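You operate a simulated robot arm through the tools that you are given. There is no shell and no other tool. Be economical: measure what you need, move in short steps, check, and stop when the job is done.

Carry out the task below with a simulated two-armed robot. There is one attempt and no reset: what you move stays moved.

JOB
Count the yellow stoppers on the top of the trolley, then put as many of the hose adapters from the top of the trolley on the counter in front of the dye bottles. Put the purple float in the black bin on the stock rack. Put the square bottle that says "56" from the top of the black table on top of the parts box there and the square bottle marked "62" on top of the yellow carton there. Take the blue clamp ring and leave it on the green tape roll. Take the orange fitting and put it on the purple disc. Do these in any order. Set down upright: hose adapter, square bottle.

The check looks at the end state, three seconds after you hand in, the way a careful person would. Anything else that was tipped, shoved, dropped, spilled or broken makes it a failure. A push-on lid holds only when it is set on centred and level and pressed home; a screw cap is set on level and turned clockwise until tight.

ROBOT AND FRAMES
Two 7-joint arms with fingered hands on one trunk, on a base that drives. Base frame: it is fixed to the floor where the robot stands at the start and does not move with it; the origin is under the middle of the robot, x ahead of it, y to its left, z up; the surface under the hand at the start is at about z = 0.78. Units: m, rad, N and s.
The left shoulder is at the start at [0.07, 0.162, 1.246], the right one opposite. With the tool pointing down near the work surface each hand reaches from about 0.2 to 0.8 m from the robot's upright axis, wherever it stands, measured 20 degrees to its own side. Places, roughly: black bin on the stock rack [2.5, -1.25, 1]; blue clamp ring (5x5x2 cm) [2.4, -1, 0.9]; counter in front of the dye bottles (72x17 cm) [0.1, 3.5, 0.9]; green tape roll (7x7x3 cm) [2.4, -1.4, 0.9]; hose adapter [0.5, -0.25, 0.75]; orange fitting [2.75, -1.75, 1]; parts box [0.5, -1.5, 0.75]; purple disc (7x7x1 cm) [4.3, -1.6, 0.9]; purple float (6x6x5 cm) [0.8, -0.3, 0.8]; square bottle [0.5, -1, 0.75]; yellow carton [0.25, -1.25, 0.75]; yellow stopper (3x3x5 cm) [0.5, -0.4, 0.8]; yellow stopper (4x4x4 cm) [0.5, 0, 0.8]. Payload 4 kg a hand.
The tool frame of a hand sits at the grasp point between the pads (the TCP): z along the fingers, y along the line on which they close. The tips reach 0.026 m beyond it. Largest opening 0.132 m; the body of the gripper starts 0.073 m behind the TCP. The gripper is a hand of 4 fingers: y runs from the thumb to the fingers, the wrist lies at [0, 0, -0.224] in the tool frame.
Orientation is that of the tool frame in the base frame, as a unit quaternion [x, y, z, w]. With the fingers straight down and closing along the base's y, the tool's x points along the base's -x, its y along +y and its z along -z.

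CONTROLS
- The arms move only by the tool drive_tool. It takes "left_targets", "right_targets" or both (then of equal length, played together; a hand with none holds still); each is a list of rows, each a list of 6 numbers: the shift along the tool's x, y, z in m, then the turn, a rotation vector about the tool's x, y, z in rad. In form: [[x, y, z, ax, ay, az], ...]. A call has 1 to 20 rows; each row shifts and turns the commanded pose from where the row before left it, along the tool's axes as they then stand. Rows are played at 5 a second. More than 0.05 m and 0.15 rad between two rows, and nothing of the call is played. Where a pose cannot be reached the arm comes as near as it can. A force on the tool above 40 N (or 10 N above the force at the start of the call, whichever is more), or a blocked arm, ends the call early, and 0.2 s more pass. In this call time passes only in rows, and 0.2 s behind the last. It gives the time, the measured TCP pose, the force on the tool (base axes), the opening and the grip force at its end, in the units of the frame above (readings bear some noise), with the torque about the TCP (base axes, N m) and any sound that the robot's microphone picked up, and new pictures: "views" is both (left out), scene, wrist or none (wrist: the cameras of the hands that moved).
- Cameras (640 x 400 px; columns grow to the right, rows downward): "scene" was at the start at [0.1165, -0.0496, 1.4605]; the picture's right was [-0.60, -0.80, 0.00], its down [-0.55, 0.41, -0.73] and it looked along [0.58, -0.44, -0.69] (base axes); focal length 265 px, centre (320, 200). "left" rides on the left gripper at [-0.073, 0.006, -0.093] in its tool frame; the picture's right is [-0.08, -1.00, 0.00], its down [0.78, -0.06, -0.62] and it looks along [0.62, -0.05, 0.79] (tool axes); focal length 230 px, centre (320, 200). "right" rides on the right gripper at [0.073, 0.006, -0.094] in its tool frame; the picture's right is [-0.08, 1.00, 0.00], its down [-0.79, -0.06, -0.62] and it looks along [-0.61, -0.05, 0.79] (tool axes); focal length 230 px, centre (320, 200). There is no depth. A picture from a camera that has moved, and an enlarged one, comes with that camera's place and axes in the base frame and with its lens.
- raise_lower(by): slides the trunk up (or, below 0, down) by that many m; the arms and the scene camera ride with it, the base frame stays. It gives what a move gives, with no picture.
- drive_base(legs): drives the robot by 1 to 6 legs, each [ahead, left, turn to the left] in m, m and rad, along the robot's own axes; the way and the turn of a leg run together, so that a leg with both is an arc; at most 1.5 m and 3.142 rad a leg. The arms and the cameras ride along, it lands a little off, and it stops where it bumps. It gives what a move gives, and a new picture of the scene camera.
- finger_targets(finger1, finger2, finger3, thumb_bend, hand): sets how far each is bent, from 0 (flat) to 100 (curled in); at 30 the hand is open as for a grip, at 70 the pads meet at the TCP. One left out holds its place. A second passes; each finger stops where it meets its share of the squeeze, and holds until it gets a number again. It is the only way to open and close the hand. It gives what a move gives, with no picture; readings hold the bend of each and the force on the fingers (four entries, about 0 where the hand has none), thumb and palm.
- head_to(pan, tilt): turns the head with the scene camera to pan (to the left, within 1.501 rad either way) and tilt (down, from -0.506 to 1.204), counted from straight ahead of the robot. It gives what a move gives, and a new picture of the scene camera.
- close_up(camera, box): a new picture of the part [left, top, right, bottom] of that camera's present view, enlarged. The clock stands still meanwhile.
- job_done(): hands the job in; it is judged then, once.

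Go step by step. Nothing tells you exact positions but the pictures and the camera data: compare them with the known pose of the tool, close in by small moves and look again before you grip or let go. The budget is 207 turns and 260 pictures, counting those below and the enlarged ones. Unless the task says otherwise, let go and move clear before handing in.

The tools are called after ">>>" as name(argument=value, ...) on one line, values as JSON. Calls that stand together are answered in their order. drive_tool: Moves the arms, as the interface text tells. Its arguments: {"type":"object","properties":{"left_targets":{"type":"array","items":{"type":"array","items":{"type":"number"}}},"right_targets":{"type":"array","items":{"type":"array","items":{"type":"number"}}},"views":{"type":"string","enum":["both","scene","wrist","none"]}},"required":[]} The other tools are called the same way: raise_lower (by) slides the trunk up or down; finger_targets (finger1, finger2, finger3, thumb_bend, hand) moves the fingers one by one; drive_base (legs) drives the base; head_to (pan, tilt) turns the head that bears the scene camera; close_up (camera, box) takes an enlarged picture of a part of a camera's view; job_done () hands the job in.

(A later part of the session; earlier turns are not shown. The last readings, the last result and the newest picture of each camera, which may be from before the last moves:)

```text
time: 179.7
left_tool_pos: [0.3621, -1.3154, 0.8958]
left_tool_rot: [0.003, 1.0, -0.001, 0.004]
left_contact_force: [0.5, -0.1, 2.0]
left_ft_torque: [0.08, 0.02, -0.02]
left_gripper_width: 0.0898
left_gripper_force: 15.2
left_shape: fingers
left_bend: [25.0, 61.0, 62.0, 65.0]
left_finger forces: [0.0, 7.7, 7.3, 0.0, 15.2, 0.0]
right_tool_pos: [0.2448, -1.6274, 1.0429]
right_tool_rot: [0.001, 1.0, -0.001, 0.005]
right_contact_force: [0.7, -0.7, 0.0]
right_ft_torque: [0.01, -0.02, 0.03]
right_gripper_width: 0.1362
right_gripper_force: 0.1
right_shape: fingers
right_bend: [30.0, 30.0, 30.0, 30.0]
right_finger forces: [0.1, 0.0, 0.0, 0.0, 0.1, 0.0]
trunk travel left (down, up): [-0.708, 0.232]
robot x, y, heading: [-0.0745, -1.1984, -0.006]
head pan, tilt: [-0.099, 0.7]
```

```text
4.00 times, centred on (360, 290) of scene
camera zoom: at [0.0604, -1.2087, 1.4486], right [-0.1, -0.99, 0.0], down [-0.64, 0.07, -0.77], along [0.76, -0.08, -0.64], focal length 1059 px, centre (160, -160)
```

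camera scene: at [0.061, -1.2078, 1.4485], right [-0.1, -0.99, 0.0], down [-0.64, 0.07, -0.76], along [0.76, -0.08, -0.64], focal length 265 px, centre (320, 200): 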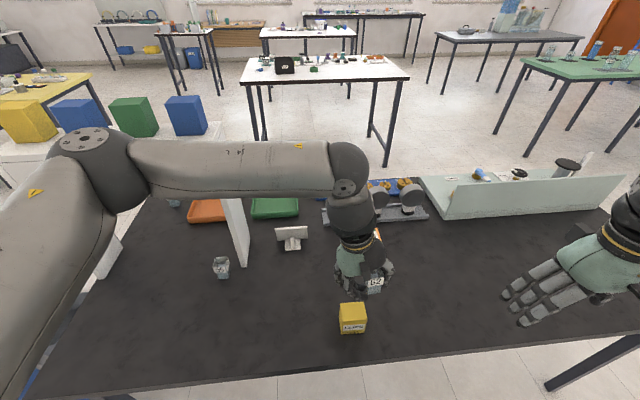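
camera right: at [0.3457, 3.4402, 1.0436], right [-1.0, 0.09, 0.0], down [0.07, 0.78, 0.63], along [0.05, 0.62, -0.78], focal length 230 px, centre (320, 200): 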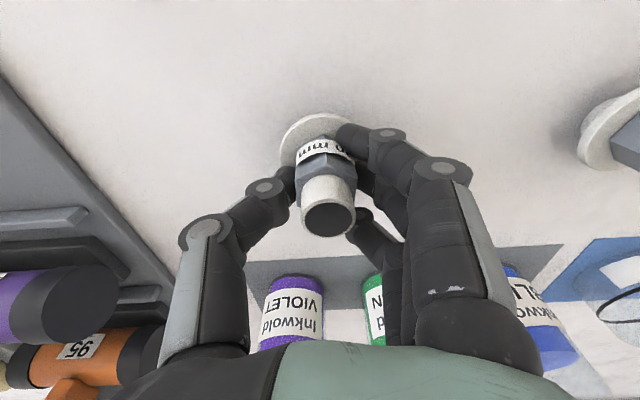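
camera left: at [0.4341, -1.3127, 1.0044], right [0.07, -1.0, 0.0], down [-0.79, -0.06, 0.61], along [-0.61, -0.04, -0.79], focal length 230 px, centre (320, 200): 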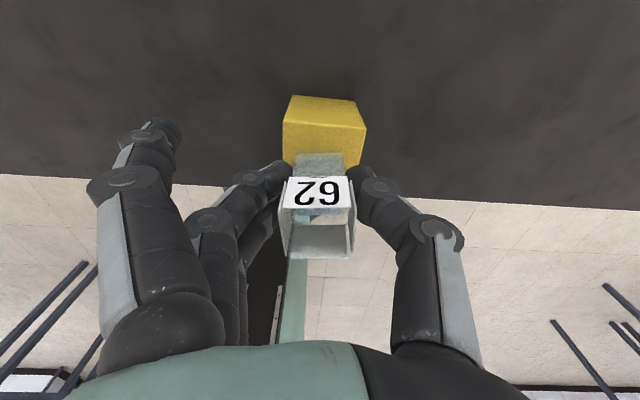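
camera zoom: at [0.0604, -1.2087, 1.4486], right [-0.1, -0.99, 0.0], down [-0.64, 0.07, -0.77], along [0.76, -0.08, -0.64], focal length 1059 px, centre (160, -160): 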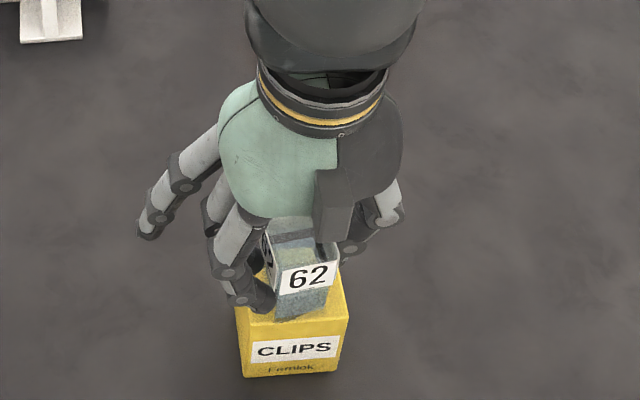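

Contact at last (the carton top is at about 0.838), but the bottle is close to the front edge; I lift a touch, move 1 cm forward and set down.

>>> drive_tool(left_targets=[[0, 0, -0.006, 0, 0, 0], [-0.01, 0, 0, 0, 0, 0], [0, 0, 0.006, 0, 0, 0], [0, 0, 0.002, 0, 0, 0]], views="none")

>>> close_up(camera="scene", box=[280, 240, 440, 340])

>>> close_up(camera="left", box=[160, 80, 480, 280])

```text
time: 180.7
left_tool_pos: [0.3736, -1.3169, 0.8943]
left_tool_rot: [0.003, 1.0, -0.002, 0.007]
left_contact_force: [1.0, 0.5, 14.4]
left_ft_torque: [0.13, 0.07, -0.05]
left_gripper_width: 0.0898
left_gripper_force: 16.7
left_shape: fingers
left_bend: [25.0, 62.0, 63.0, 66.0]
left_finger forces: [0.0, 8.5, 8.4, 0.0, 16.7, 0.0]
right_tool_pos: [0.2442, -1.6278, 1.044]
right_tool_rot: [0.002, 1.0, -0.002, 0.006]
right_contact_force: [-0.2, -0.4, 0.0]
right_ft_torque: [0.02, 0.01, 0.03]
right_gripper_width: 0.1363
right_gripper_force: 0.0
right_shape: fingers
right_bend: [30.0, 30.0, 30.0, 30.0]
right_finger forces: [0.1, 0.0, 0.0, 0.0, 0.0, 0.0]
trunk travel left (down, up): [-0.708, 0.232]
robot x, y, heading: [-0.0767, -1.1991, 0.0]
head pan, tilt: [-0.099, 0.7]
```

```text
4.00 times, centred on (360, 290) of scene
camera zoom: at [0.059, -1.2082, 1.4489], right [-0.1, -0.99, 0.0], down [-0.64, 0.07, -0.77], along [0.76, -0.08, -0.64], focal length 1059 px, centre (160, -160)
```

zoom: 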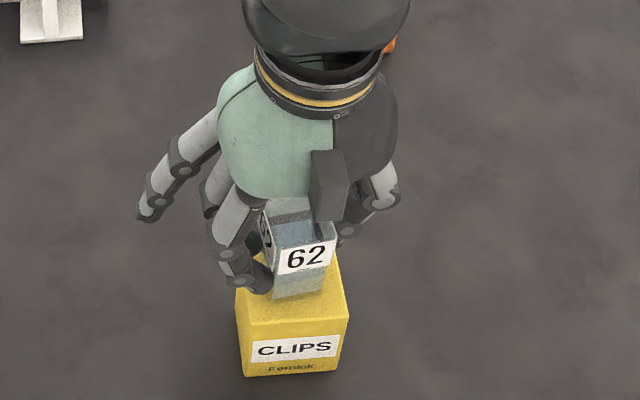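

```text
2.00 times, centred on (320, 180) of left
camera zoom: at [0.4448, -1.3125, 0.99], right [0.07, -1.0, 0.0], down [-0.79, -0.06, 0.61], along [-0.61, -0.05, -0.79], focal length 460 px, centre (320, 240)
```

zoom: 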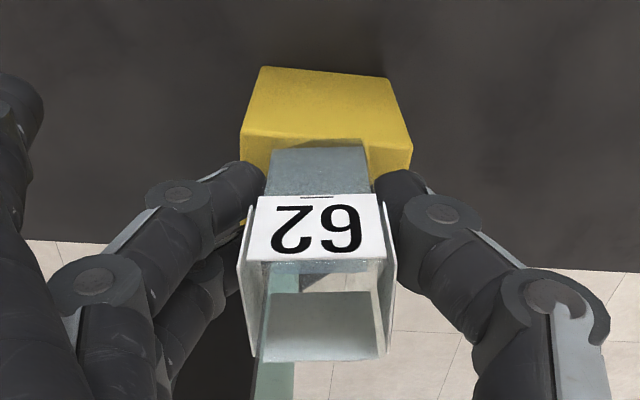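

Relative to the carton's edges the gap is 14 mm at the front and 3 mm at the back; I shift 5 mm back to centre, then release.

>>> drive_tool(left_targets=[[0, 0, -0.006, 0, 0, 0], [0.005, 0, 0, 0, 0, 0], [0, 0, 0.005, 0, 0, 0]], views="none")

>>> finger_targets(hand="left", finger2=50, finger3=50, thumb_bend=54)

>>> close_up(camera="left", box=[160, 80, 480, 280])

```text
time: 181.5
left_tool_pos: [0.3688, -1.3164, 0.8967]
left_tool_rot: [0.004, 1.0, 0.0, 0.004]
left_contact_force: [-0.6, -0.4, 2.2]
left_ft_torque: [0.08, 0.07, 0.01]
left_gripper_width: 0.0899
left_gripper_force: 14.6
left_shape: fingers
left_bend: [25.0, 62.0, 63.0, 66.0]
left_finger forces: [0.1, 7.6, 7.2, 0.1, 14.5, 0.1]
right_tool_pos: [0.2453, -1.6275, 1.0427]
right_tool_rot: [0.001, 1.0, -0.001, 0.005]
right_contact_force: [1.1, -0.2, -0.1]
right_ft_torque: [0.0, 0.02, 0.01]
right_gripper_width: 0.1364
right_gripper_force: 0.1
right_shape: fingers
right_bend: [30.0, 30.0, 30.0, 30.0]
right_finger forces: [0.0, 0.0, 0.1, 0.0, 0.0, 0.0]
trunk travel left (down, up): [-0.708, 0.232]
robot x, y, heading: [-0.0755, -1.2006, -0.003]
head pan, tilt: [-0.099, 0.7]
```

```text
time: 182.5
left_tool_pos: [0.3682, -1.3174, 0.8957]
left_tool_rot: [0.003, 1.0, 0.0, 0.005]
left_contact_force: [-0.1, -0.4, 0.0]
left_ft_torque: [0.02, -0.01, -0.02]
left_gripper_width: 0.1014
left_gripper_force: 0.0
left_shape: fingers
left_bend: [25.0, 50.0, 50.0, 54.0]
left_finger forces: [0.0, 0.0, 0.0, 0.0, 0.0, 0.0]
right_tool_pos: [0.2469, -1.6287, 1.0434]
right_tool_rot: [0.001, 1.0, -0.001, 0.005]
right_contact_force: [-0.3, -0.2, -1.4]
right_ft_torque: [0.0, 0.01, -0.04]
right_gripper_width: 0.1363
right_gripper_force: 0.0
right_shape: fingers
right_bend: [30.0, 30.0, 30.0, 30.0]
right_finger forces: [0.0, 0.0, 0.0, 0.0, 0.0, 0.0]
trunk travel left (down, up): [-0.708, 0.232]
robot x, y, heading: [-0.0751, -1.2025, -0.003]
head pan, tilt: [-0.099, 0.7]
```

```text
2.00 times, centred on (320, 180) of left
camera zoom: at [0.4404, -1.3128, 0.9908], right [0.07, -1.0, 0.0], down [-0.79, -0.06, 0.61], along [-0.61, -0.04, -0.79], focal length 460 px, centre (320, 240)
```

zoom: 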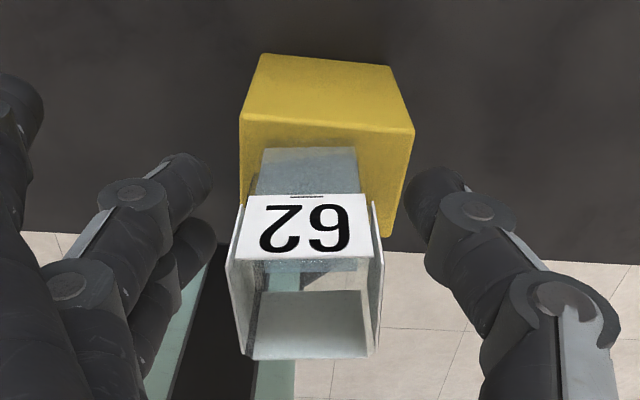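

The "62" stands upright on the carton. I raise the hand straight up and look at bottle "56" next.

>>> drive_tool(left_targets=[[0, 0, -0.03, 0, 0, 0], [0, 0, -0.04, 0, 0, 0], [0, 0, -0.04, 0, 0, 0], [0, 0, -0.04, 0, 0, 0], [0, 0.045, 0, 0, 0, 0], [0, 0.045, 0, 0, 0, 0], [0, 0.045, 0, 0, 0, 0], [0, 0.045, 0, 0, 0, 0], [0, 0.045, 0, 0, 0, 0], [0, 0.045, 0, 0, 0, 0], [0, 0.045, 0, 0, 0, 0]], views="both")

>>> close_up(camera="scene", box=[150, 180, 390, 350])

```text
time: 184.9
left_tool_pos: [0.3691, -0.9967, 1.0458]
left_tool_rot: [0.005, 1.0, -0.001, 0.004]
left_contact_force: [0.3, 0.2, -0.9]
left_ft_torque: [-0.03, -0.01, 0.04]
left_gripper_width: 0.1015
left_gripper_force: 0.1
left_shape: fingers
left_bend: [25.0, 50.0, 50.0, 54.0]
left_finger forces: [0.0, 0.0, 0.0, 0.1, 0.1, 0.1]
right_tool_pos: [0.2457, -1.6258, 1.0451]
right_tool_rot: [0.003, 1.0, -0.002, 0.005]
right_contact_force: [-0.4, 0.2, 0.4]
right_ft_torque: [-0.03, -0.01, -0.01]
right_gripper_width: 0.1364
right_gripper_force: 0.1
right_shape: fingers
right_bend: [30.0, 30.0, 30.0, 30.0]
right_finger forces: [0.1, 0.1, 0.0, 0.1, 0.0, 0.0]
trunk travel left (down, up): [-0.708, 0.232]
robot x, y, heading: [-0.0752, -1.1998, -0.004]
head pan, tilt: [-0.099, 0.7]
camera scene: at [0.06, -1.2061, 1.4485], right [-0.1, -0.99, 0.0], down [-0.64, 0.06, -0.77], along [0.76, -0.08, -0.64], focal length 265 px, centre (320, 200)
camera left: at [0.4409, -0.9927, 1.1399], right [0.07, -1.0, 0.0], down [-0.79, -0.05, 0.61], along [-0.61, -0.04, -0.79], focal length 230 px, centre (320, 200)
```

scene: 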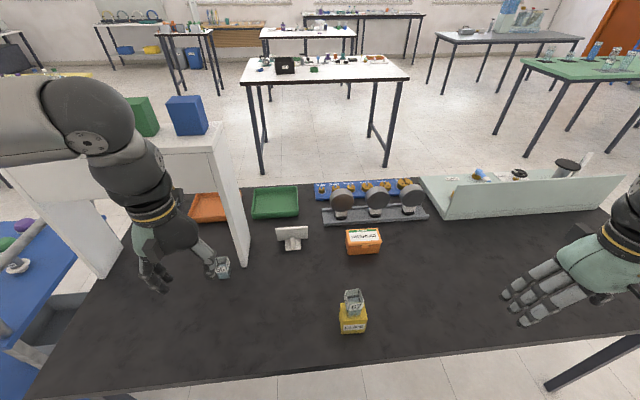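
left: 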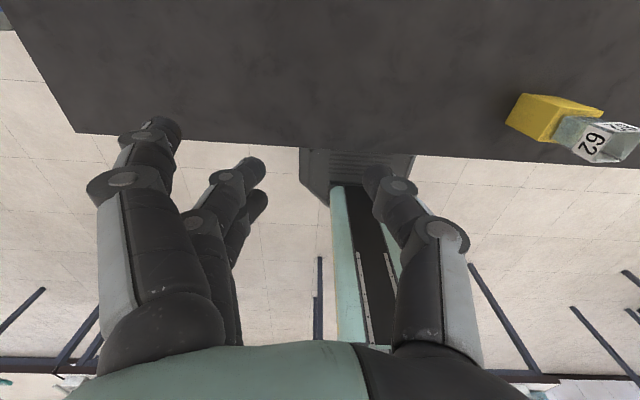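

```text
2.35 times, centred on (270, 265) of scene
camera zoom: at [0.06, -1.2061, 1.4485], right [-0.1, -0.99, 0.0], down [-0.64, 0.06, -0.77], along [0.76, -0.08, -0.64], focal length 623 px, centre (438, 47)
```

zoom: 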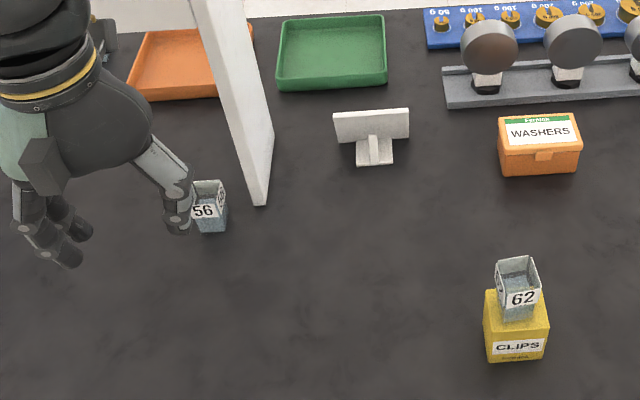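

"62" stands well. "56" is at about (0.55, -0.97), just in front of the white shelf; the shelf beam hangs over it at x≥0.57. I tilt the left hand forward, so that its body stays clear, and move above the bottle.

>>> drive_tool(left_targets=[[0, 0, 0, 0, -0.12, 0], [0, 0, 0, 0, -0.12, 0], [0, 0, 0, 0, -0.11, 0], [-0.027, 0.0054, 0.031, 0, 0, 0], [-0.027, 0.0054, 0.031, 0, 0, 0], [-0.027, 0.0054, 0.031, 0, 0, 0], [-0.027, 0.0054, 0.031, 0, 0, 0], [-0.027, 0.0054, 0.031, 0, 0, 0]], views="both")

>>> close_up(camera="scene", box=[140, 180, 300, 300])

```text
time: 186.6
left_tool_pos: [0.5065, -0.9807, 0.9711]
left_tool_rot: [0.006, 0.984, 0.001, 0.178]
left_contact_force: [-0.6, -0.1, 0.3]
left_ft_torque: [-0.02, -0.02, 0.0]
left_gripper_width: 0.1016
left_gripper_force: 0.3
left_shape: fingers
left_bend: [25.0, 50.0, 50.0, 54.0]
left_finger forces: [0.0, 0.1, 0.1, 0.0, 0.0, 0.1]
right_tool_pos: [0.2433, -1.626, 1.0432]
right_tool_rot: [0.001, 1.0, 0.0, 0.007]
right_contact_force: [-1.0, 0.3, -0.5]
right_ft_torque: [0.03, -0.01, 0.0]
right_gripper_width: 0.1363
right_gripper_force: 0.1
right_shape: fingers
right_bend: [30.0, 30.0, 30.0, 30.0]
right_finger forces: [0.0, 0.0, 0.1, 0.0, 0.0, 0.0]
trunk travel left (down, up): [-0.708, 0.232]
robot x, y, heading: [-0.0773, -1.2023, -0.002]
head pan, tilt: [-0.099, 0.7]
stopped in row 8 (left hand): the force on the tool passed its limit at 195 N (the readings are from after the stop); the commanded pose is now the measured one
camera scene: at [0.0559, -1.2081, 1.4489], right [-0.1, -0.99, 0.0], down [-0.64, 0.06, -0.77], along [0.76, -0.08, -0.64], focal length 265 px, centre (320, 200)
camera left: at [0.5411, -0.9782, 1.0845], right [0.06, -1.0, 0.02], down [-0.95, -0.05, 0.3], along [-0.3, -0.04, -0.95], focal length 230 px, centre (320, 200)
```

scene: 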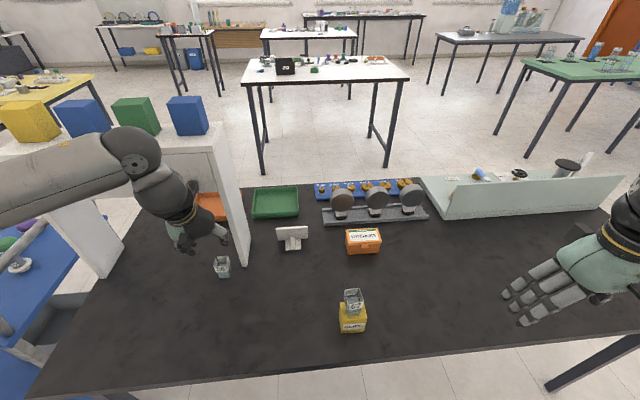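
left: 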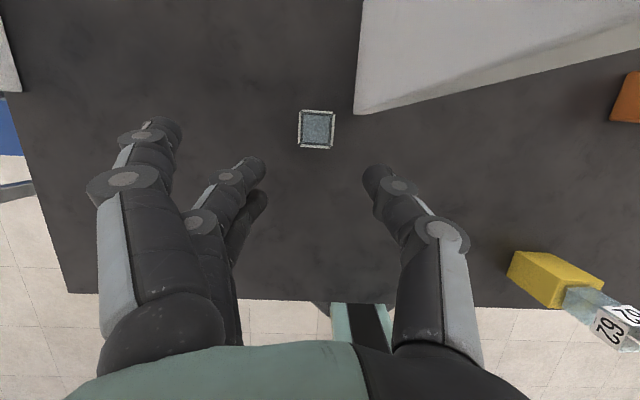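

```text
3.33 times, centred on (220, 240) of scene
camera zoom: at [0.0559, -1.2081, 1.4489], right [-0.1, -0.99, 0.0], down [-0.64, 0.06, -0.77], along [0.76, -0.08, -0.64], focal length 882 px, centre (653, 67)
```

zoom: 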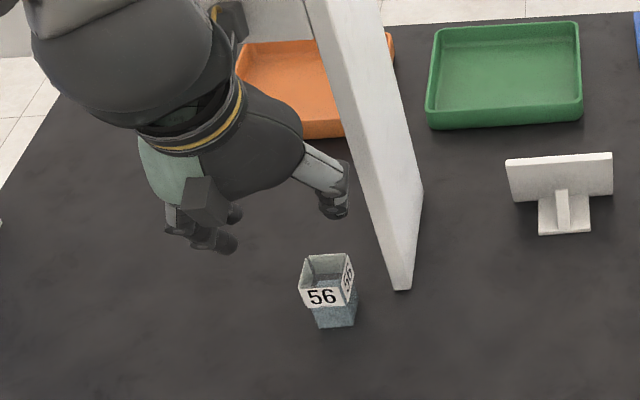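

The hand's forward-mounted camera bumped the shelf beam; the shelf does not appear to have moved. The right hand carries its camera on the back side, so I will use that one: I retract the left hand and drive left so that "56" falls in the right arm's reach.

>>> drive_tool(left_targets=[[0.03, 0, -0.012, 0, 0, 0], [0.018, 0, -0.038, 0, 0, 0], [0.018, 0, -0.038, 0, 0, 0], [0.018, 0, -0.038, 0, 0, 0], [0.018, 0, -0.038, 0, 0, 0], [0.03, 0, -0.02, 0, 0.12, 0], [0.03, 0, 0, 0, 0.12, 0], [0.03, 0, 0, 0, 0.11, 0]], views="scene")

>>> finger_targets(hand="right", finger1=40, finger2=45, finger3=45, thumb_bend=50)

```text
time: 188.4
left_tool_pos: [0.262, -0.9782, 1.0844]
left_tool_rot: [0.006, 1.0, 0.004, 0.001]
left_contact_force: [0.5, 0.1, -0.4]
left_ft_torque: [0.02, -0.04, 0.01]
left_gripper_width: 0.1015
left_gripper_force: 0.0
left_shape: fingers
left_bend: [25.0, 50.0, 50.0, 54.0]
left_finger forces: [0.1, 0.0, 0.0, 0.1, 0.0, 0.0]
right_tool_pos: [0.2477, -1.6278, 1.0435]
right_tool_rot: [0.0, 1.0, 0.0, 0.005]
right_contact_force: [0.3, -0.4, -0.5]
right_ft_torque: [0.0, 0.01, 0.01]
right_gripper_width: 0.1362
right_gripper_force: 0.0
right_shape: fingers
right_bend: [30.0, 30.0, 30.0, 30.0]
right_finger forces: [0.0, 0.0, 0.0, 0.0, 0.0, 0.0]
trunk travel left (down, up): [-0.708, 0.232]
robot x, y, heading: [-0.0749, -1.2021, -0.003]
head pan, tilt: [-0.099, 0.7]
camera scene: at [0.0602, -1.2082, 1.4485], right [-0.1, -0.99, 0.0], down [-0.64, 0.06, -0.77], along [0.76, -0.08, -0.64], focal length 265 px, centre (320, 200)
```

scene: 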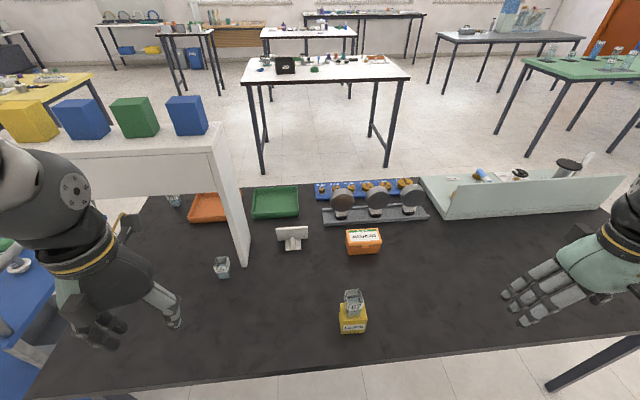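

```text
time: 189.4
left_tool_pos: [0.2616, -0.9798, 1.0838]
left_tool_rot: [0.005, 1.0, 0.002, 0.003]
left_contact_force: [-0.3, -1.1, -0.8]
left_ft_torque: [-0.02, -0.03, -0.02]
left_gripper_width: 0.1015
left_gripper_force: 0.1
left_shape: fingers
left_bend: [25.0, 50.0, 50.0, 54.0]
left_finger forces: [0.0, 0.1, 0.0, 0.0, 0.0, 0.0]
right_tool_pos: [0.2473, -1.6283, 1.0434]
right_tool_rot: [0.002, 1.0, -0.001, 0.005]
right_contact_force: [0.0, 0.2, 0.2]
right_ft_torque: [-0.06, 0.0, 0.02]
right_gripper_width: 0.0882
right_gripper_force: 0.1
right_shape: fingers
right_bend: [40.0, 45.0, 45.0, 50.0]
right_finger forces: [0.0, 0.1, 0.1, 0.1, 0.1, 0.0]
trunk travel left (down, up): [-0.708, 0.232]
robot x, y, heading: [-0.0736, -1.1995, -0.006]
head pan, tilt: [-0.099, 0.7]
```

I drive 0.65 m left, so that the bottle sits to the right arm's own side.

>>> drive_base(legs=[[0, 0.65, 0]])

>>> drive_tool(right_targets=[[-0.02, 0, 0, 0, -0.12, 0], [-0.03, 0, 0.01, 0, -0.12, 0], [-0.03, 0.01, 0.01, 0, -0.11, 0], [-0.04, 0.02, 0.013, 0, 0, 0]], views="both")

```text
time: 192.9
left_tool_pos: [0.2626, -0.3472, 1.0843]
left_tool_rot: [0.006, 1.0, 0.004, 0.003]
left_contact_force: [-0.8, -0.7, 0.1]
left_ft_torque: [-0.01, 0.01, 0.02]
left_gripper_width: 0.1017
left_gripper_force: 0.0
left_shape: fingers
left_bend: [25.0, 50.0, 50.0, 54.0]
left_finger forces: [0.1, 0.0, 0.1, 0.1, 0.0, 0.1]
right_tool_pos: [0.2486, -0.9934, 1.0436]
right_tool_rot: [0.001, 1.0, 0.0, 0.005]
right_contact_force: [-0.3, 0.8, 0.3]
right_ft_torque: [-0.04, 0.0, 0.01]
right_gripper_width: 0.088
right_gripper_force: 0.0
right_shape: fingers
right_bend: [40.0, 45.0, 45.0, 50.0]
right_finger forces: [0.0, 0.1, 0.1, 0.1, 0.0, 0.1]
trunk travel left (down, up): [-0.708, 0.232]
robot x, y, heading: [-0.0763, -0.5673, -0.001]
head pan, tilt: [-0.099, 0.7]
camera scene: at [0.0615, -0.5756, 1.4484], right [-0.1, -0.99, 0.0], down [-0.64, 0.07, -0.76], along [0.76, -0.08, -0.64], focal length 265 px, centre (320, 200)
```

scene: 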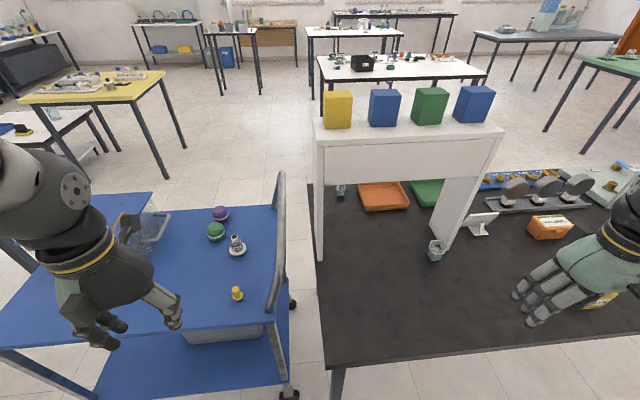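

```text
time: 193.9
left_tool_pos: [0.2653, -0.3451, 1.0819]
left_tool_rot: [0.006, 1.0, 0.003, 0.001]
left_contact_force: [0.2, -0.7, -0.4]
left_ft_torque: [-0.02, 0.05, 0.0]
left_gripper_width: 0.1015
left_gripper_force: 0.0
left_shape: fingers
left_bend: [25.0, 50.0, 50.0, 54.0]
left_finger forces: [0.1, 0.0, 0.0, 0.1, 0.0, 0.0]
right_tool_pos: [0.3743, -0.9621, 1.0364]
right_tool_rot: [0.0, 0.984, 0.0, 0.178]
right_contact_force: [0.7, -0.5, -0.5]
right_ft_torque: [-0.04, 0.03, -0.01]
right_gripper_width: 0.0877
right_gripper_force: 0.2
right_shape: fingers
right_bend: [40.0, 45.0, 45.0, 50.0]
right_finger forces: [0.0, 0.0, 0.0, 0.0, 0.0, 0.0]
trunk travel left (down, up): [-0.708, 0.232]
robot x, y, heading: [-0.0698, -0.5681, -0.005]
head pan, tilt: [-0.099, 0.7]
camera scene: at [0.0641, -0.5732, 1.448], right [-0.1, -0.99, 0.0], down [-0.64, 0.06, -0.76], along [0.76, -0.08, -0.65], focal length 265 px, centre (320, 200)
camera right: at [0.2745, -0.9569, 1.0973], right [0.08, 1.0, 0.03], down [0.52, -0.06, 0.85], along [0.85, -0.05, -0.52], focal length 230 px, centre (320, 200)
```

scene: 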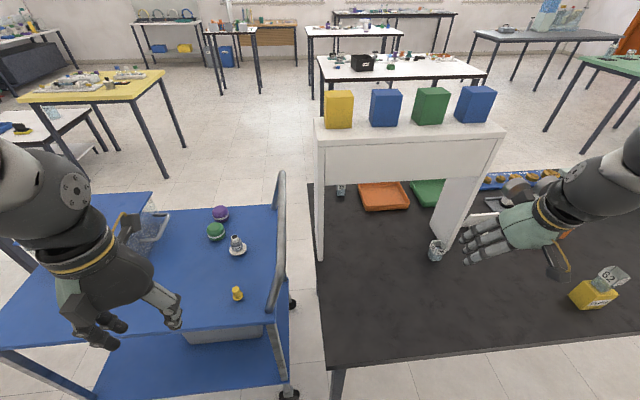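
right: 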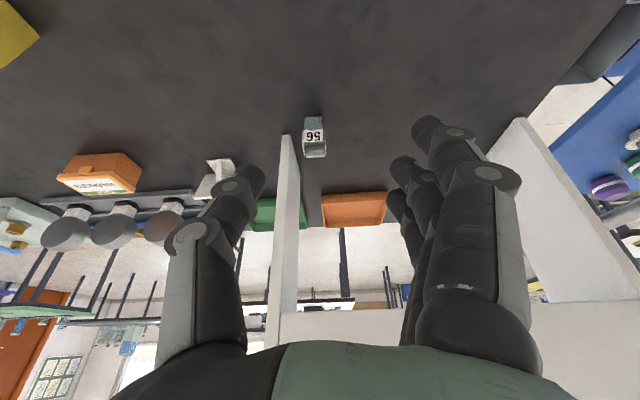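

From both views "56" is at about (0.55, -0.982), 1 cm beside the shelf's leg panel. I approach from the front with the tilted right hand.

>>> drive_tool(right_targets=[[-0.0316, -0.005, 0.0345, 0, 0, 0], [-0.0316, -0.005, 0.0345, 0, 0, 0], [-0.0316, -0.005, 0.0345, 0, 0, 0], [-0.025, -0.005, 0.0275, 0, 0, 0]], views="both")

```text
time: 194.9
left_tool_pos: [0.2646, -0.3467, 1.084]
left_tool_rot: [0.006, 1.0, 0.002, 0.001]
left_contact_force: [0.4, -0.8, -0.8]
left_ft_torque: [0.0, 0.0, 0.0]
left_gripper_width: 0.1018
left_gripper_force: 0.0
left_shape: fingers
left_bend: [25.0, 50.0, 50.0, 54.0]
left_finger forces: [0.1, 0.0, 0.0, 0.0, 0.0, 0.0]
right_tool_pos: [0.5321, -0.9848, 0.9534]
right_tool_rot: [-0.001, 0.984, -0.001, 0.177]
right_contact_force: [0.1, 0.9, -0.5]
right_ft_torque: [0.03, 0.01, -0.03]
right_gripper_width: 0.0877
right_gripper_force: 0.1
right_shape: fingers
right_bend: [40.0, 45.0, 45.0, 50.0]
right_finger forces: [0.1, 0.0, 0.1, 0.1, 0.1, 0.0]
trunk travel left (down, up): [-0.708, 0.232]
robot x, y, heading: [-0.0734, -0.5667, 0.002]
head pan, tilt: [-0.099, 0.7]
camera scene: at [0.0641, -0.5749, 1.4482], right [-0.1, -0.99, 0.0], down [-0.64, 0.06, -0.76], along [0.76, -0.08, -0.65], focal length 265 px, centre (320, 200)
camera right: at [0.433, -0.9805, 1.0147], right [0.07, 1.0, 0.03], down [0.52, -0.06, 0.85], along [0.85, -0.05, -0.52], focal length 230 px, centre (320, 200)
```

scene: 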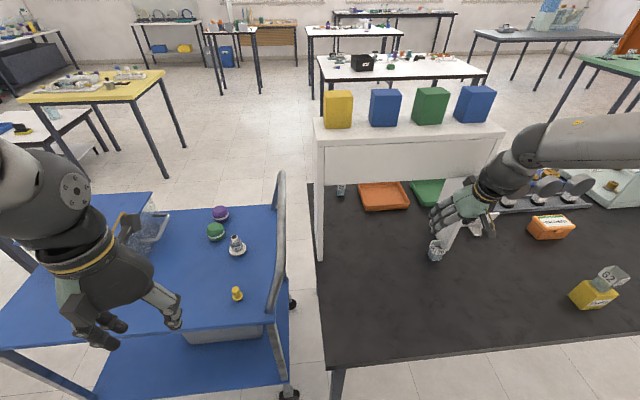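
right: 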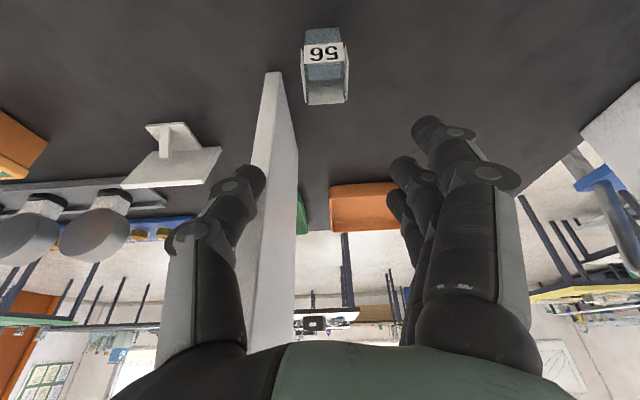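

Aligned: the thumb passes just in front of the panel edge. I descend vertically to rim height.

>>> drive_tool(right_targets=[[0.0107, 0, 0.0294, 0, 0, 0], [0.0107, 0, 0.0294, 0, 0, 0], [0.0107, 0, 0.0294, 0, 0, 0]], views="both")

>>> close_up(camera="scene", box=[380, 180, 540, 280])

```text
time: 195.7
left_tool_pos: [0.2627, -0.3448, 1.0841]
left_tool_rot: [0.005, 1.0, 0.003, 0.003]
left_contact_force: [0.3, 0.9, 0.4]
left_ft_torque: [-0.02, 0.04, 0.03]
left_gripper_width: 0.1013
left_gripper_force: 0.1
left_shape: fingers
left_bend: [25.0, 50.0, 50.0, 54.0]
left_finger forces: [0.0, 0.1, 0.0, 0.1, 0.0, 0.0]
right_tool_pos: [0.5307, -0.9858, 0.8616]
right_tool_rot: [0.001, 0.984, -0.001, 0.179]
right_contact_force: [0.7, 0.3, 0.8]
right_ft_torque: [0.02, 0.0, 0.01]
right_gripper_width: 0.0879
right_gripper_force: 0.0
right_shape: fingers
right_bend: [40.0, 45.0, 45.0, 50.0]
right_finger forces: [0.0, 0.0, 0.0, 0.1, 0.0, 0.1]
trunk travel left (down, up): [-0.708, 0.232]
robot x, y, heading: [-0.0729, -0.5672, -0.003]
head pan, tilt: [-0.099, 0.7]
camera scene: at [0.0617, -0.5753, 1.4485], right [-0.1, -0.99, 0.0], down [-0.64, 0.06, -0.76], along [0.76, -0.08, -0.64], focal length 265 px, centre (320, 200)
camera right: at [0.4329, -0.9807, 0.9217], right [0.07, 1.0, 0.03], down [0.52, -0.06, 0.85], along [0.85, -0.05, -0.52], focal length 230 px, centre (320, 200)
```

scene: 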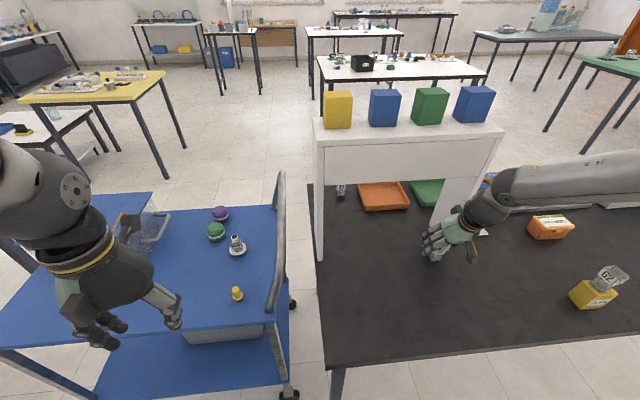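
right: 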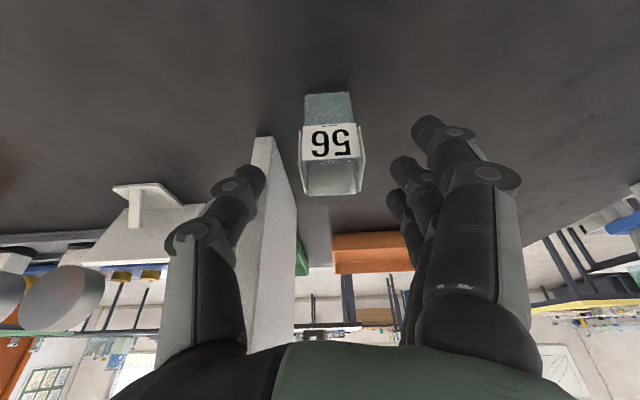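

```text
4.00 times, centred on (460, 230) of scene
camera zoom: at [0.0617, -0.5753, 1.4485], right [-0.1, -0.99, 0.0], down [-0.64, 0.06, -0.76], along [0.76, -0.08, -0.64], focal length 1059 px, centre (-240, 80)
```

zoom: 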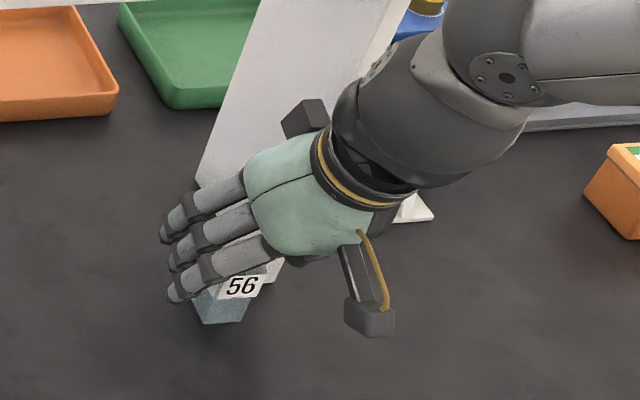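

Good alignment. I shift 6 mm left, lower to rim height and close fingers 2, 3 and the thumb.

>>> drive_tool(right_targets=[[0.0057, 0.006, 0.016, 0, 0, 0], [0.006, 0, 0.016, 0, 0, 0]], views="none")

>>> finger_targets(hand="right", finger1=30, finger2=72, finger3=72, thumb_bend=72)

>>> close_up(camera="right", box=[160, 80, 480, 280])

```text
time: 196.3
left_tool_pos: [0.2634, -0.346, 1.0836]
left_tool_rot: [0.006, 1.0, 0.003, 0.003]
left_contact_force: [-0.9, 0.0, -0.2]
left_ft_torque: [0.0, -0.03, 0.0]
left_gripper_width: 0.1018
left_gripper_force: 0.0
left_shape: fingers
left_bend: [25.0, 50.0, 50.0, 54.0]
left_finger forces: [0.1, 0.1, 0.1, 0.1, 0.0, 0.0]
right_tool_pos: [0.5325, -0.9791, 0.8248]
right_tool_rot: [0.001, 0.984, 0.0, 0.179]
right_contact_force: [-0.1, 0.1, -0.1]
right_ft_torque: [0.02, 0.0, -0.01]
right_gripper_width: 0.0878
right_gripper_force: 0.0
right_shape: fingers
right_bend: [40.0, 45.0, 45.0, 50.0]
right_finger forces: [0.0, 0.0, 0.1, 0.0, 0.0, 0.0]
trunk travel left (down, up): [-0.708, 0.232]
robot x, y, heading: [-0.0711, -0.5668, -0.0]
head pan, tilt: [-0.099, 0.7]
```

```text
time: 197.3
left_tool_pos: [0.2627, -0.3467, 1.0847]
left_tool_rot: [0.006, 1.0, 0.002, 0.002]
left_contact_force: [-0.1, 0.6, -0.1]
left_ft_torque: [0.02, -0.02, -0.02]
left_gripper_width: 0.1014
left_gripper_force: 0.1
left_shape: fingers
left_bend: [25.0, 50.0, 50.0, 54.0]
left_finger forces: [0.0, 0.0, 0.0, 0.0, 0.0, 0.0]
right_tool_pos: [0.5337, -0.9791, 0.8256]
right_tool_rot: [0.001, 0.984, 0.0, 0.18]
right_contact_force: [-0.4, -0.2, 1.5]
right_ft_torque: [0.05, 0.05, 0.0]
right_gripper_width: 0.0817
right_gripper_force: 13.0
right_shape: fingers
right_bend: [30.0, 61.0, 70.0, 67.0]
right_finger forces: [0.1, 7.7, 5.6, 0.0, 12.2, 0.0]
trunk travel left (down, up): [-0.708, 0.232]
robot x, y, heading: [-0.0708, -0.5655, -0.003]
head pan, tilt: [-0.099, 0.7]
```

```text
2.00 times, centred on (320, 180) of right
camera zoom: at [0.4338, -0.974, 0.8867], right [0.07, 1.0, 0.03], down [0.52, -0.06, 0.85], along [0.85, -0.05, -0.52], focal length 460 px, centre (320, 240)
```

zoom: 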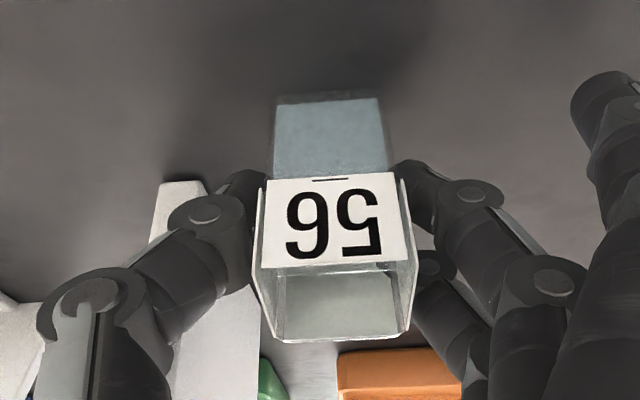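

Good grip. I lift straight up, then retreat from the shelf.

>>> drive_tool(right_targets=[[-0.0069, 0, -0.0188, 0, 0, 0], [-0.0069, 0, -0.0188, 0, 0, 0], [0.035, 0, -0.016, 0, 0, 0], [0.035, 0, -0.016, 0, 0, 0], [0.03, 0, -0.035, 0, 0, 0], [0.03, 0, -0.035, 0, 0, 0]], views="both")

```text
time: 198.7
left_tool_pos: [0.2606, -0.3473, 1.0842]
left_tool_rot: [0.006, 1.0, 0.004, 0.003]
left_contact_force: [-0.5, -0.2, 0.9]
left_ft_torque: [-0.02, -0.01, 0.0]
left_gripper_width: 0.1016
left_gripper_force: 0.0
left_shape: fingers
left_bend: [25.0, 50.0, 50.0, 54.0]
left_finger forces: [0.1, 0.0, 0.2, 0.0, 0.0, 0.1]
right_tool_pos: [0.3721, -0.978, 0.9178]
right_tool_rot: [-0.001, 0.984, 0.0, 0.18]
right_contact_force: [-0.3, -1.0, -0.4]
right_ft_torque: [0.03, -0.01, 0.02]
right_gripper_width: 0.081
right_gripper_force: 9.8
right_shape: fingers
right_bend: [30.0, 61.0, 71.0, 67.0]
right_finger forces: [0.1, 7.0, 3.1, 0.0, 10.0, 0.1]
trunk travel left (down, up): [-0.708, 0.232]
robot x, y, heading: [-0.0748, -0.566, -0.0]
head pan, tilt: [-0.099, 0.7]
camera scene: at [0.0585, -0.576, 1.4487], right [-0.1, -0.99, 0.0], down [-0.64, 0.07, -0.77], along [0.76, -0.08, -0.64], focal length 265 px, centre (320, 200)
camera right: at [0.2727, -0.974, 0.9782], right [0.07, 1.0, 0.03], down [0.52, -0.06, 0.85], along [0.85, -0.05, -0.52], focal length 230 px, centre (320, 200)
```

scene: 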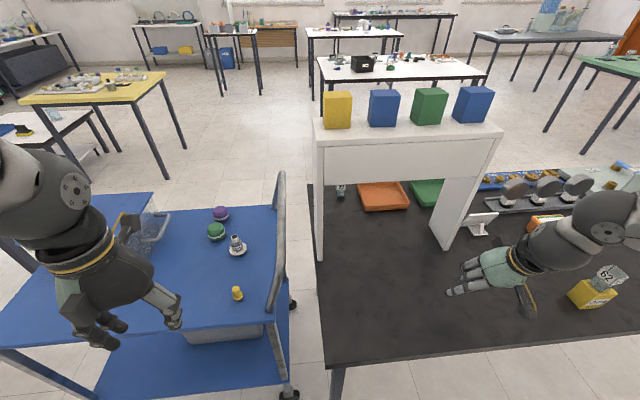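
right: 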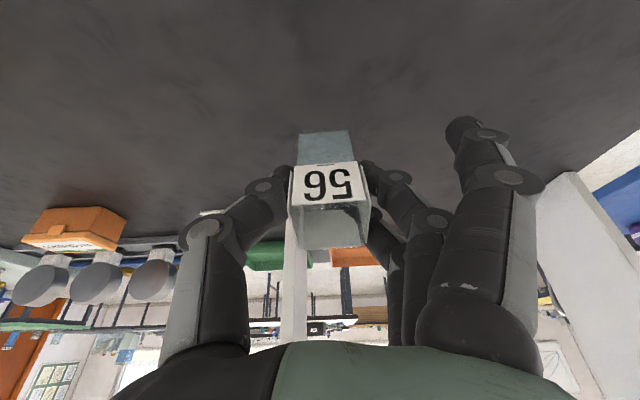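

Held well. I raise it high enough to pass over "62", and drive right toward the parts box.

>>> drive_tool(right_targets=[[-0.0137, 0, -0.0376, 0, 0, 0], [-0.0137, 0, -0.0376, 0, 0, 0], [-0.0137, 0, -0.0376, 0, 0, 0], [-0.0103, 0, -0.028, 0, 0, 0]], views="none")

>>> drive_base(legs=[[0, -0.45, 0]])

>>> head_to(pan=-0.3, tilt=0.7)

```text
time: 199.7
left_tool_pos: [0.2623, -0.3449, 1.0842]
left_tool_rot: [0.007, 1.0, 0.002, 0.003]
left_contact_force: [0.0, -0.4, -0.1]
left_ft_torque: [0.0, 0.02, -0.01]
left_gripper_width: 0.1015
left_gripper_force: 0.0
left_shape: fingers
left_bend: [25.0, 50.0, 50.0, 54.0]
left_finger forces: [0.0, 0.0, 0.0, 0.1, 0.0, 0.0]
right_tool_pos: [0.3737, -0.9773, 1.0685]
right_tool_rot: [0.001, 0.984, 0.0, 0.18]
right_contact_force: [0.0, -0.3, 0.0]
right_ft_torque: [-0.02, -0.01, 0.01]
right_gripper_width: 0.0809
right_gripper_force: 10.0
right_shape: fingers
right_bend: [30.0, 61.0, 71.0, 67.0]
right_finger forces: [0.0, 7.1, 3.0, 0.1, 9.8, 0.0]
trunk travel left (down, up): [-0.708, 0.232]
robot x, y, heading: [-0.0735, -0.5672, 0.001]
head pan, tilt: [-0.099, 0.7]
```

```text
time: 202.4
left_tool_pos: [0.2621, -0.785, 1.0834]
left_tool_rot: [0.002, 1.0, 0.003, 0.003]
left_contact_force: [-0.1, -0.3, 0.3]
left_ft_torque: [-0.05, -0.01, 0.04]
left_gripper_width: 0.1015
left_gripper_force: 0.1
left_shape: fingers
left_bend: [25.0, 50.0, 50.0, 54.0]
left_finger forces: [0.1, 0.0, 0.0, 0.0, 0.0, 0.0]
right_tool_pos: [0.3794, -1.4164, 1.0686]
right_tool_rot: [-0.004, 0.984, 0.0, 0.179]
right_contact_force: [0.7, -0.6, -0.8]
right_ft_torque: [0.0, -0.03, -0.01]
right_gripper_width: 0.0809
right_gripper_force: 9.9
right_shape: fingers
right_bend: [30.0, 61.0, 71.0, 67.0]
right_finger forces: [0.1, 7.0, 3.0, 0.0, 9.8, 0.0]
trunk travel left (down, up): [-0.708, 0.232]
robot x, y, heading: [-0.072, -1.0123, 0.007]
head pan, tilt: [-0.099, 0.7]
camera scene: at [0.0633, -1.0157, 1.4484], right [-0.09, -1.0, 0.0], down [-0.64, 0.06, -0.76], along [0.76, -0.07, -0.64], focal length 265 px, centre (320, 200)
```

scene: 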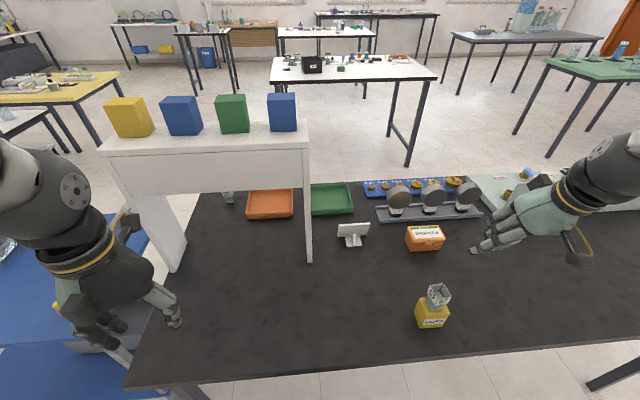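

```text
time: 203.2
left_tool_pos: [0.2619, -0.786, 1.0838]
left_tool_rot: [0.001, 1.0, 0.003, 0.002]
left_contact_force: [0.0, -1.2, 0.2]
left_ft_torque: [0.0, 0.01, -0.02]
left_gripper_width: 0.1015
left_gripper_force: 0.0
left_shape: fingers
left_bend: [25.0, 50.0, 50.0, 54.0]
left_finger forces: [0.0, 0.1, 0.0, 0.0, 0.0, 0.1]
right_tool_pos: [0.3799, -1.4167, 1.0684]
right_tool_rot: [-0.005, 0.984, 0.001, 0.179]
right_contact_force: [-0.1, -0.2, -0.7]
right_ft_torque: [-0.01, 0.01, 0.03]
right_gripper_width: 0.0812
right_gripper_force: 10.0
right_shape: fingers
right_bend: [30.0, 61.0, 71.0, 67.0]
right_finger forces: [0.0, 7.0, 2.9, 0.1, 9.8, 0.0]
trunk travel left (down, up): [-0.708, 0.232]
robot x, y, heading: [-0.0736, -1.0096, 0.007]
head pan, tilt: [-0.3, 0.7]
camera scene: at [0.0601, -1.0339, 1.4484], right [-0.29, -0.96, 0.0], down [-0.62, 0.19, -0.76], along [0.73, -0.22, -0.64], focal length 265 px, centre (320, 200)
```

scene: 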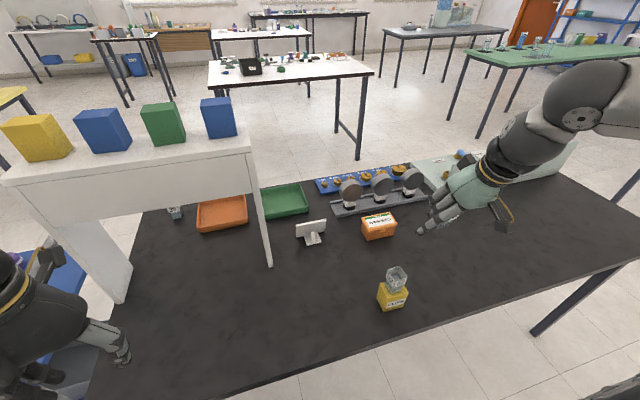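

The parts box's top is at about (0.602, -1.399, 0.833). I move "56" above it.

>>> drive_tool(right_targets=[[-0.0265, 0.003, 0.029, 0, 0, 0], [-0.0265, 0.003, 0.029, 0, 0, 0], [-0.0265, 0.003, 0.029, 0, 0, 0], [-0.0265, 0.003, 0.029, 0, 0, 0], [-0.0265, 0.003, 0.029, 0, 0, 0], [-0.0265, 0.003, 0.029, 0, 0, 0]], views="both")

>>> close_up(camera="scene", box=[300, 170, 460, 270])

```text
time: 204.6
left_tool_pos: [0.2629, -0.7856, 1.0824]
left_tool_rot: [0.001, 1.0, 0.002, 0.002]
left_contact_force: [0.4, -0.4, 0.1]
left_ft_torque: [0.0, 0.05, -0.01]
left_gripper_width: 0.1017
left_gripper_force: 0.1
left_shape: fingers
left_bend: [25.0, 50.0, 50.0, 54.0]
left_finger forces: [0.0, 0.1, 0.1, 0.1, 0.1, 0.0]
right_tool_pos: [0.5916, -1.3941, 0.9574]
right_tool_rot: [-0.005, 0.984, 0.001, 0.178]
right_contact_force: [0.3, 0.4, -0.6]
right_ft_torque: [-0.03, -0.01, -0.01]
right_gripper_width: 0.0811
right_gripper_force: 9.6
right_shape: fingers
right_bend: [30.0, 61.0, 71.0, 67.0]
right_finger forces: [0.1, 6.9, 2.9, 0.0, 9.7, 0.0]
trunk travel left (down, up): [-0.708, 0.232]
robot x, y, heading: [-0.0691, -1.0075, 0.01]
head pan, tilt: [-0.3, 0.7]
camera scene: at [0.0623, -1.0328, 1.4482], right [-0.29, -0.96, 0.0], down [-0.62, 0.18, -0.76], along [0.73, -0.22, -0.65], focal length 265 px, centre (320, 200)
camera right: at [0.4923, -1.3912, 1.0183], right [0.06, 1.0, 0.03], down [0.52, -0.06, 0.85], along [0.85, -0.04, -0.52], focal length 230 px, centre (320, 200)
```

scene: 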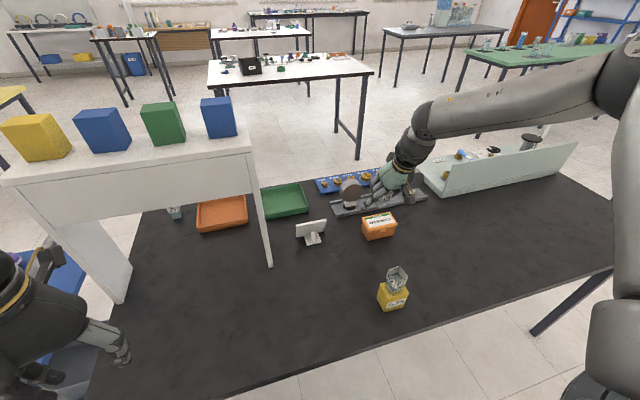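
right: 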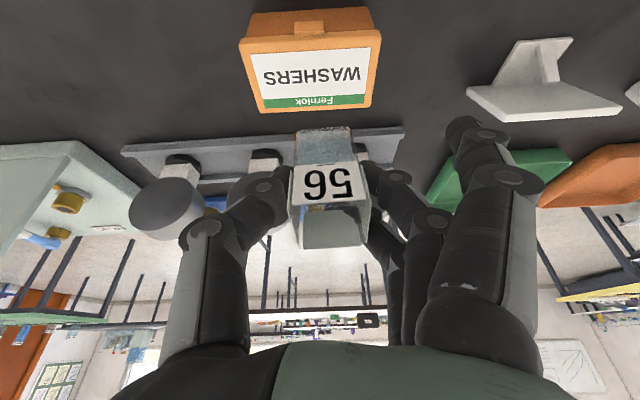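

```text
4.00 times, centred on (380, 220) of scene
camera zoom: at [0.0623, -1.0328, 1.4482], right [-0.29, -0.96, 0.0], down [-0.62, 0.18, -0.76], along [0.73, -0.22, -0.65], focal length 1059 px, centre (80, 120)
```

zoom: 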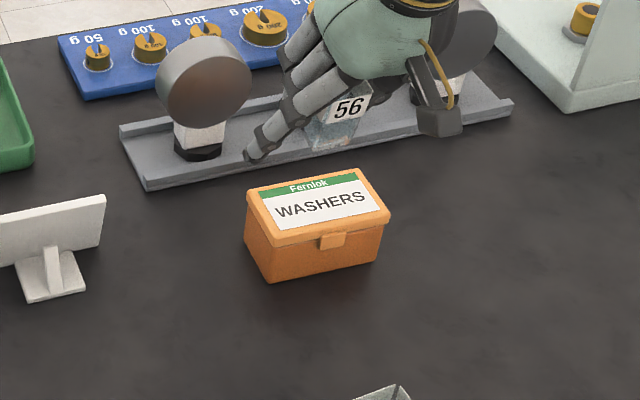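

Both cameras agree on the box position. I shift 8 mm back and lower to just above the lid.

>>> drive_tool(right_targets=[[0.0123, -0.003, 0.022, 0, 0, 0], [0.0123, -0.003, 0.022, 0, 0, 0]], views="wrist")

>>> close_up(camera="scene", box=[300, 170, 460, 270])

```text
time: 205.2
left_tool_pos: [0.2634, -0.7861, 1.083]
left_tool_rot: [0.001, 1.0, 0.003, 0.001]
left_contact_force: [0.3, 0.7, -0.1]
left_ft_torque: [0.0, 0.05, -0.02]
left_gripper_width: 0.1017
left_gripper_force: 0.1
left_shape: fingers
left_bend: [25.0, 50.0, 50.0, 54.0]
left_finger forces: [0.1, 0.0, 0.1, 0.1, 0.0, 0.1]
right_tool_pos: [0.5837, -1.403, 0.9082]
right_tool_rot: [-0.004, 0.984, 0.001, 0.179]
right_contact_force: [-1.1, -0.1, 0.2]
right_ft_torque: [-0.03, -0.01, 0.04]
right_gripper_width: 0.0808
right_gripper_force: 10.0
right_shape: fingers
right_bend: [30.0, 61.0, 71.0, 67.0]
right_finger forces: [0.1, 7.0, 2.9, 0.1, 9.6, 0.1]
trunk travel left (down, up): [-0.708, 0.232]
robot x, y, heading: [-0.0719, -1.0071, 0.008]
head pan, tilt: [-0.3, 0.7]
camera right: at [0.4841, -1.3998, 0.9694], right [0.06, 1.0, 0.03], down [0.52, -0.06, 0.85], along [0.85, -0.04, -0.52], focal length 230 px, centre (320, 200)
```

right: 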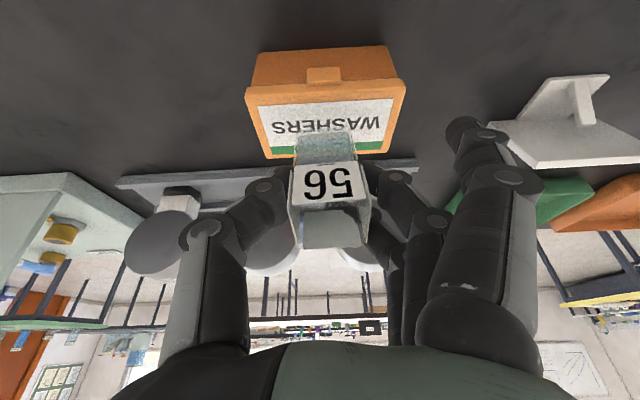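

```text
4.00 times, centred on (380, 220) of scene
camera zoom: at [0.0613, -1.0338, 1.4483], right [-0.29, -0.96, 0.0], down [-0.62, 0.19, -0.76], along [0.73, -0.22, -0.65], focal length 1059 px, centre (80, 120)
```

zoom: 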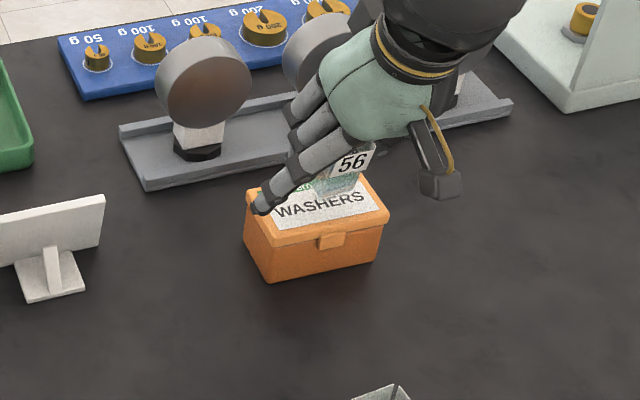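

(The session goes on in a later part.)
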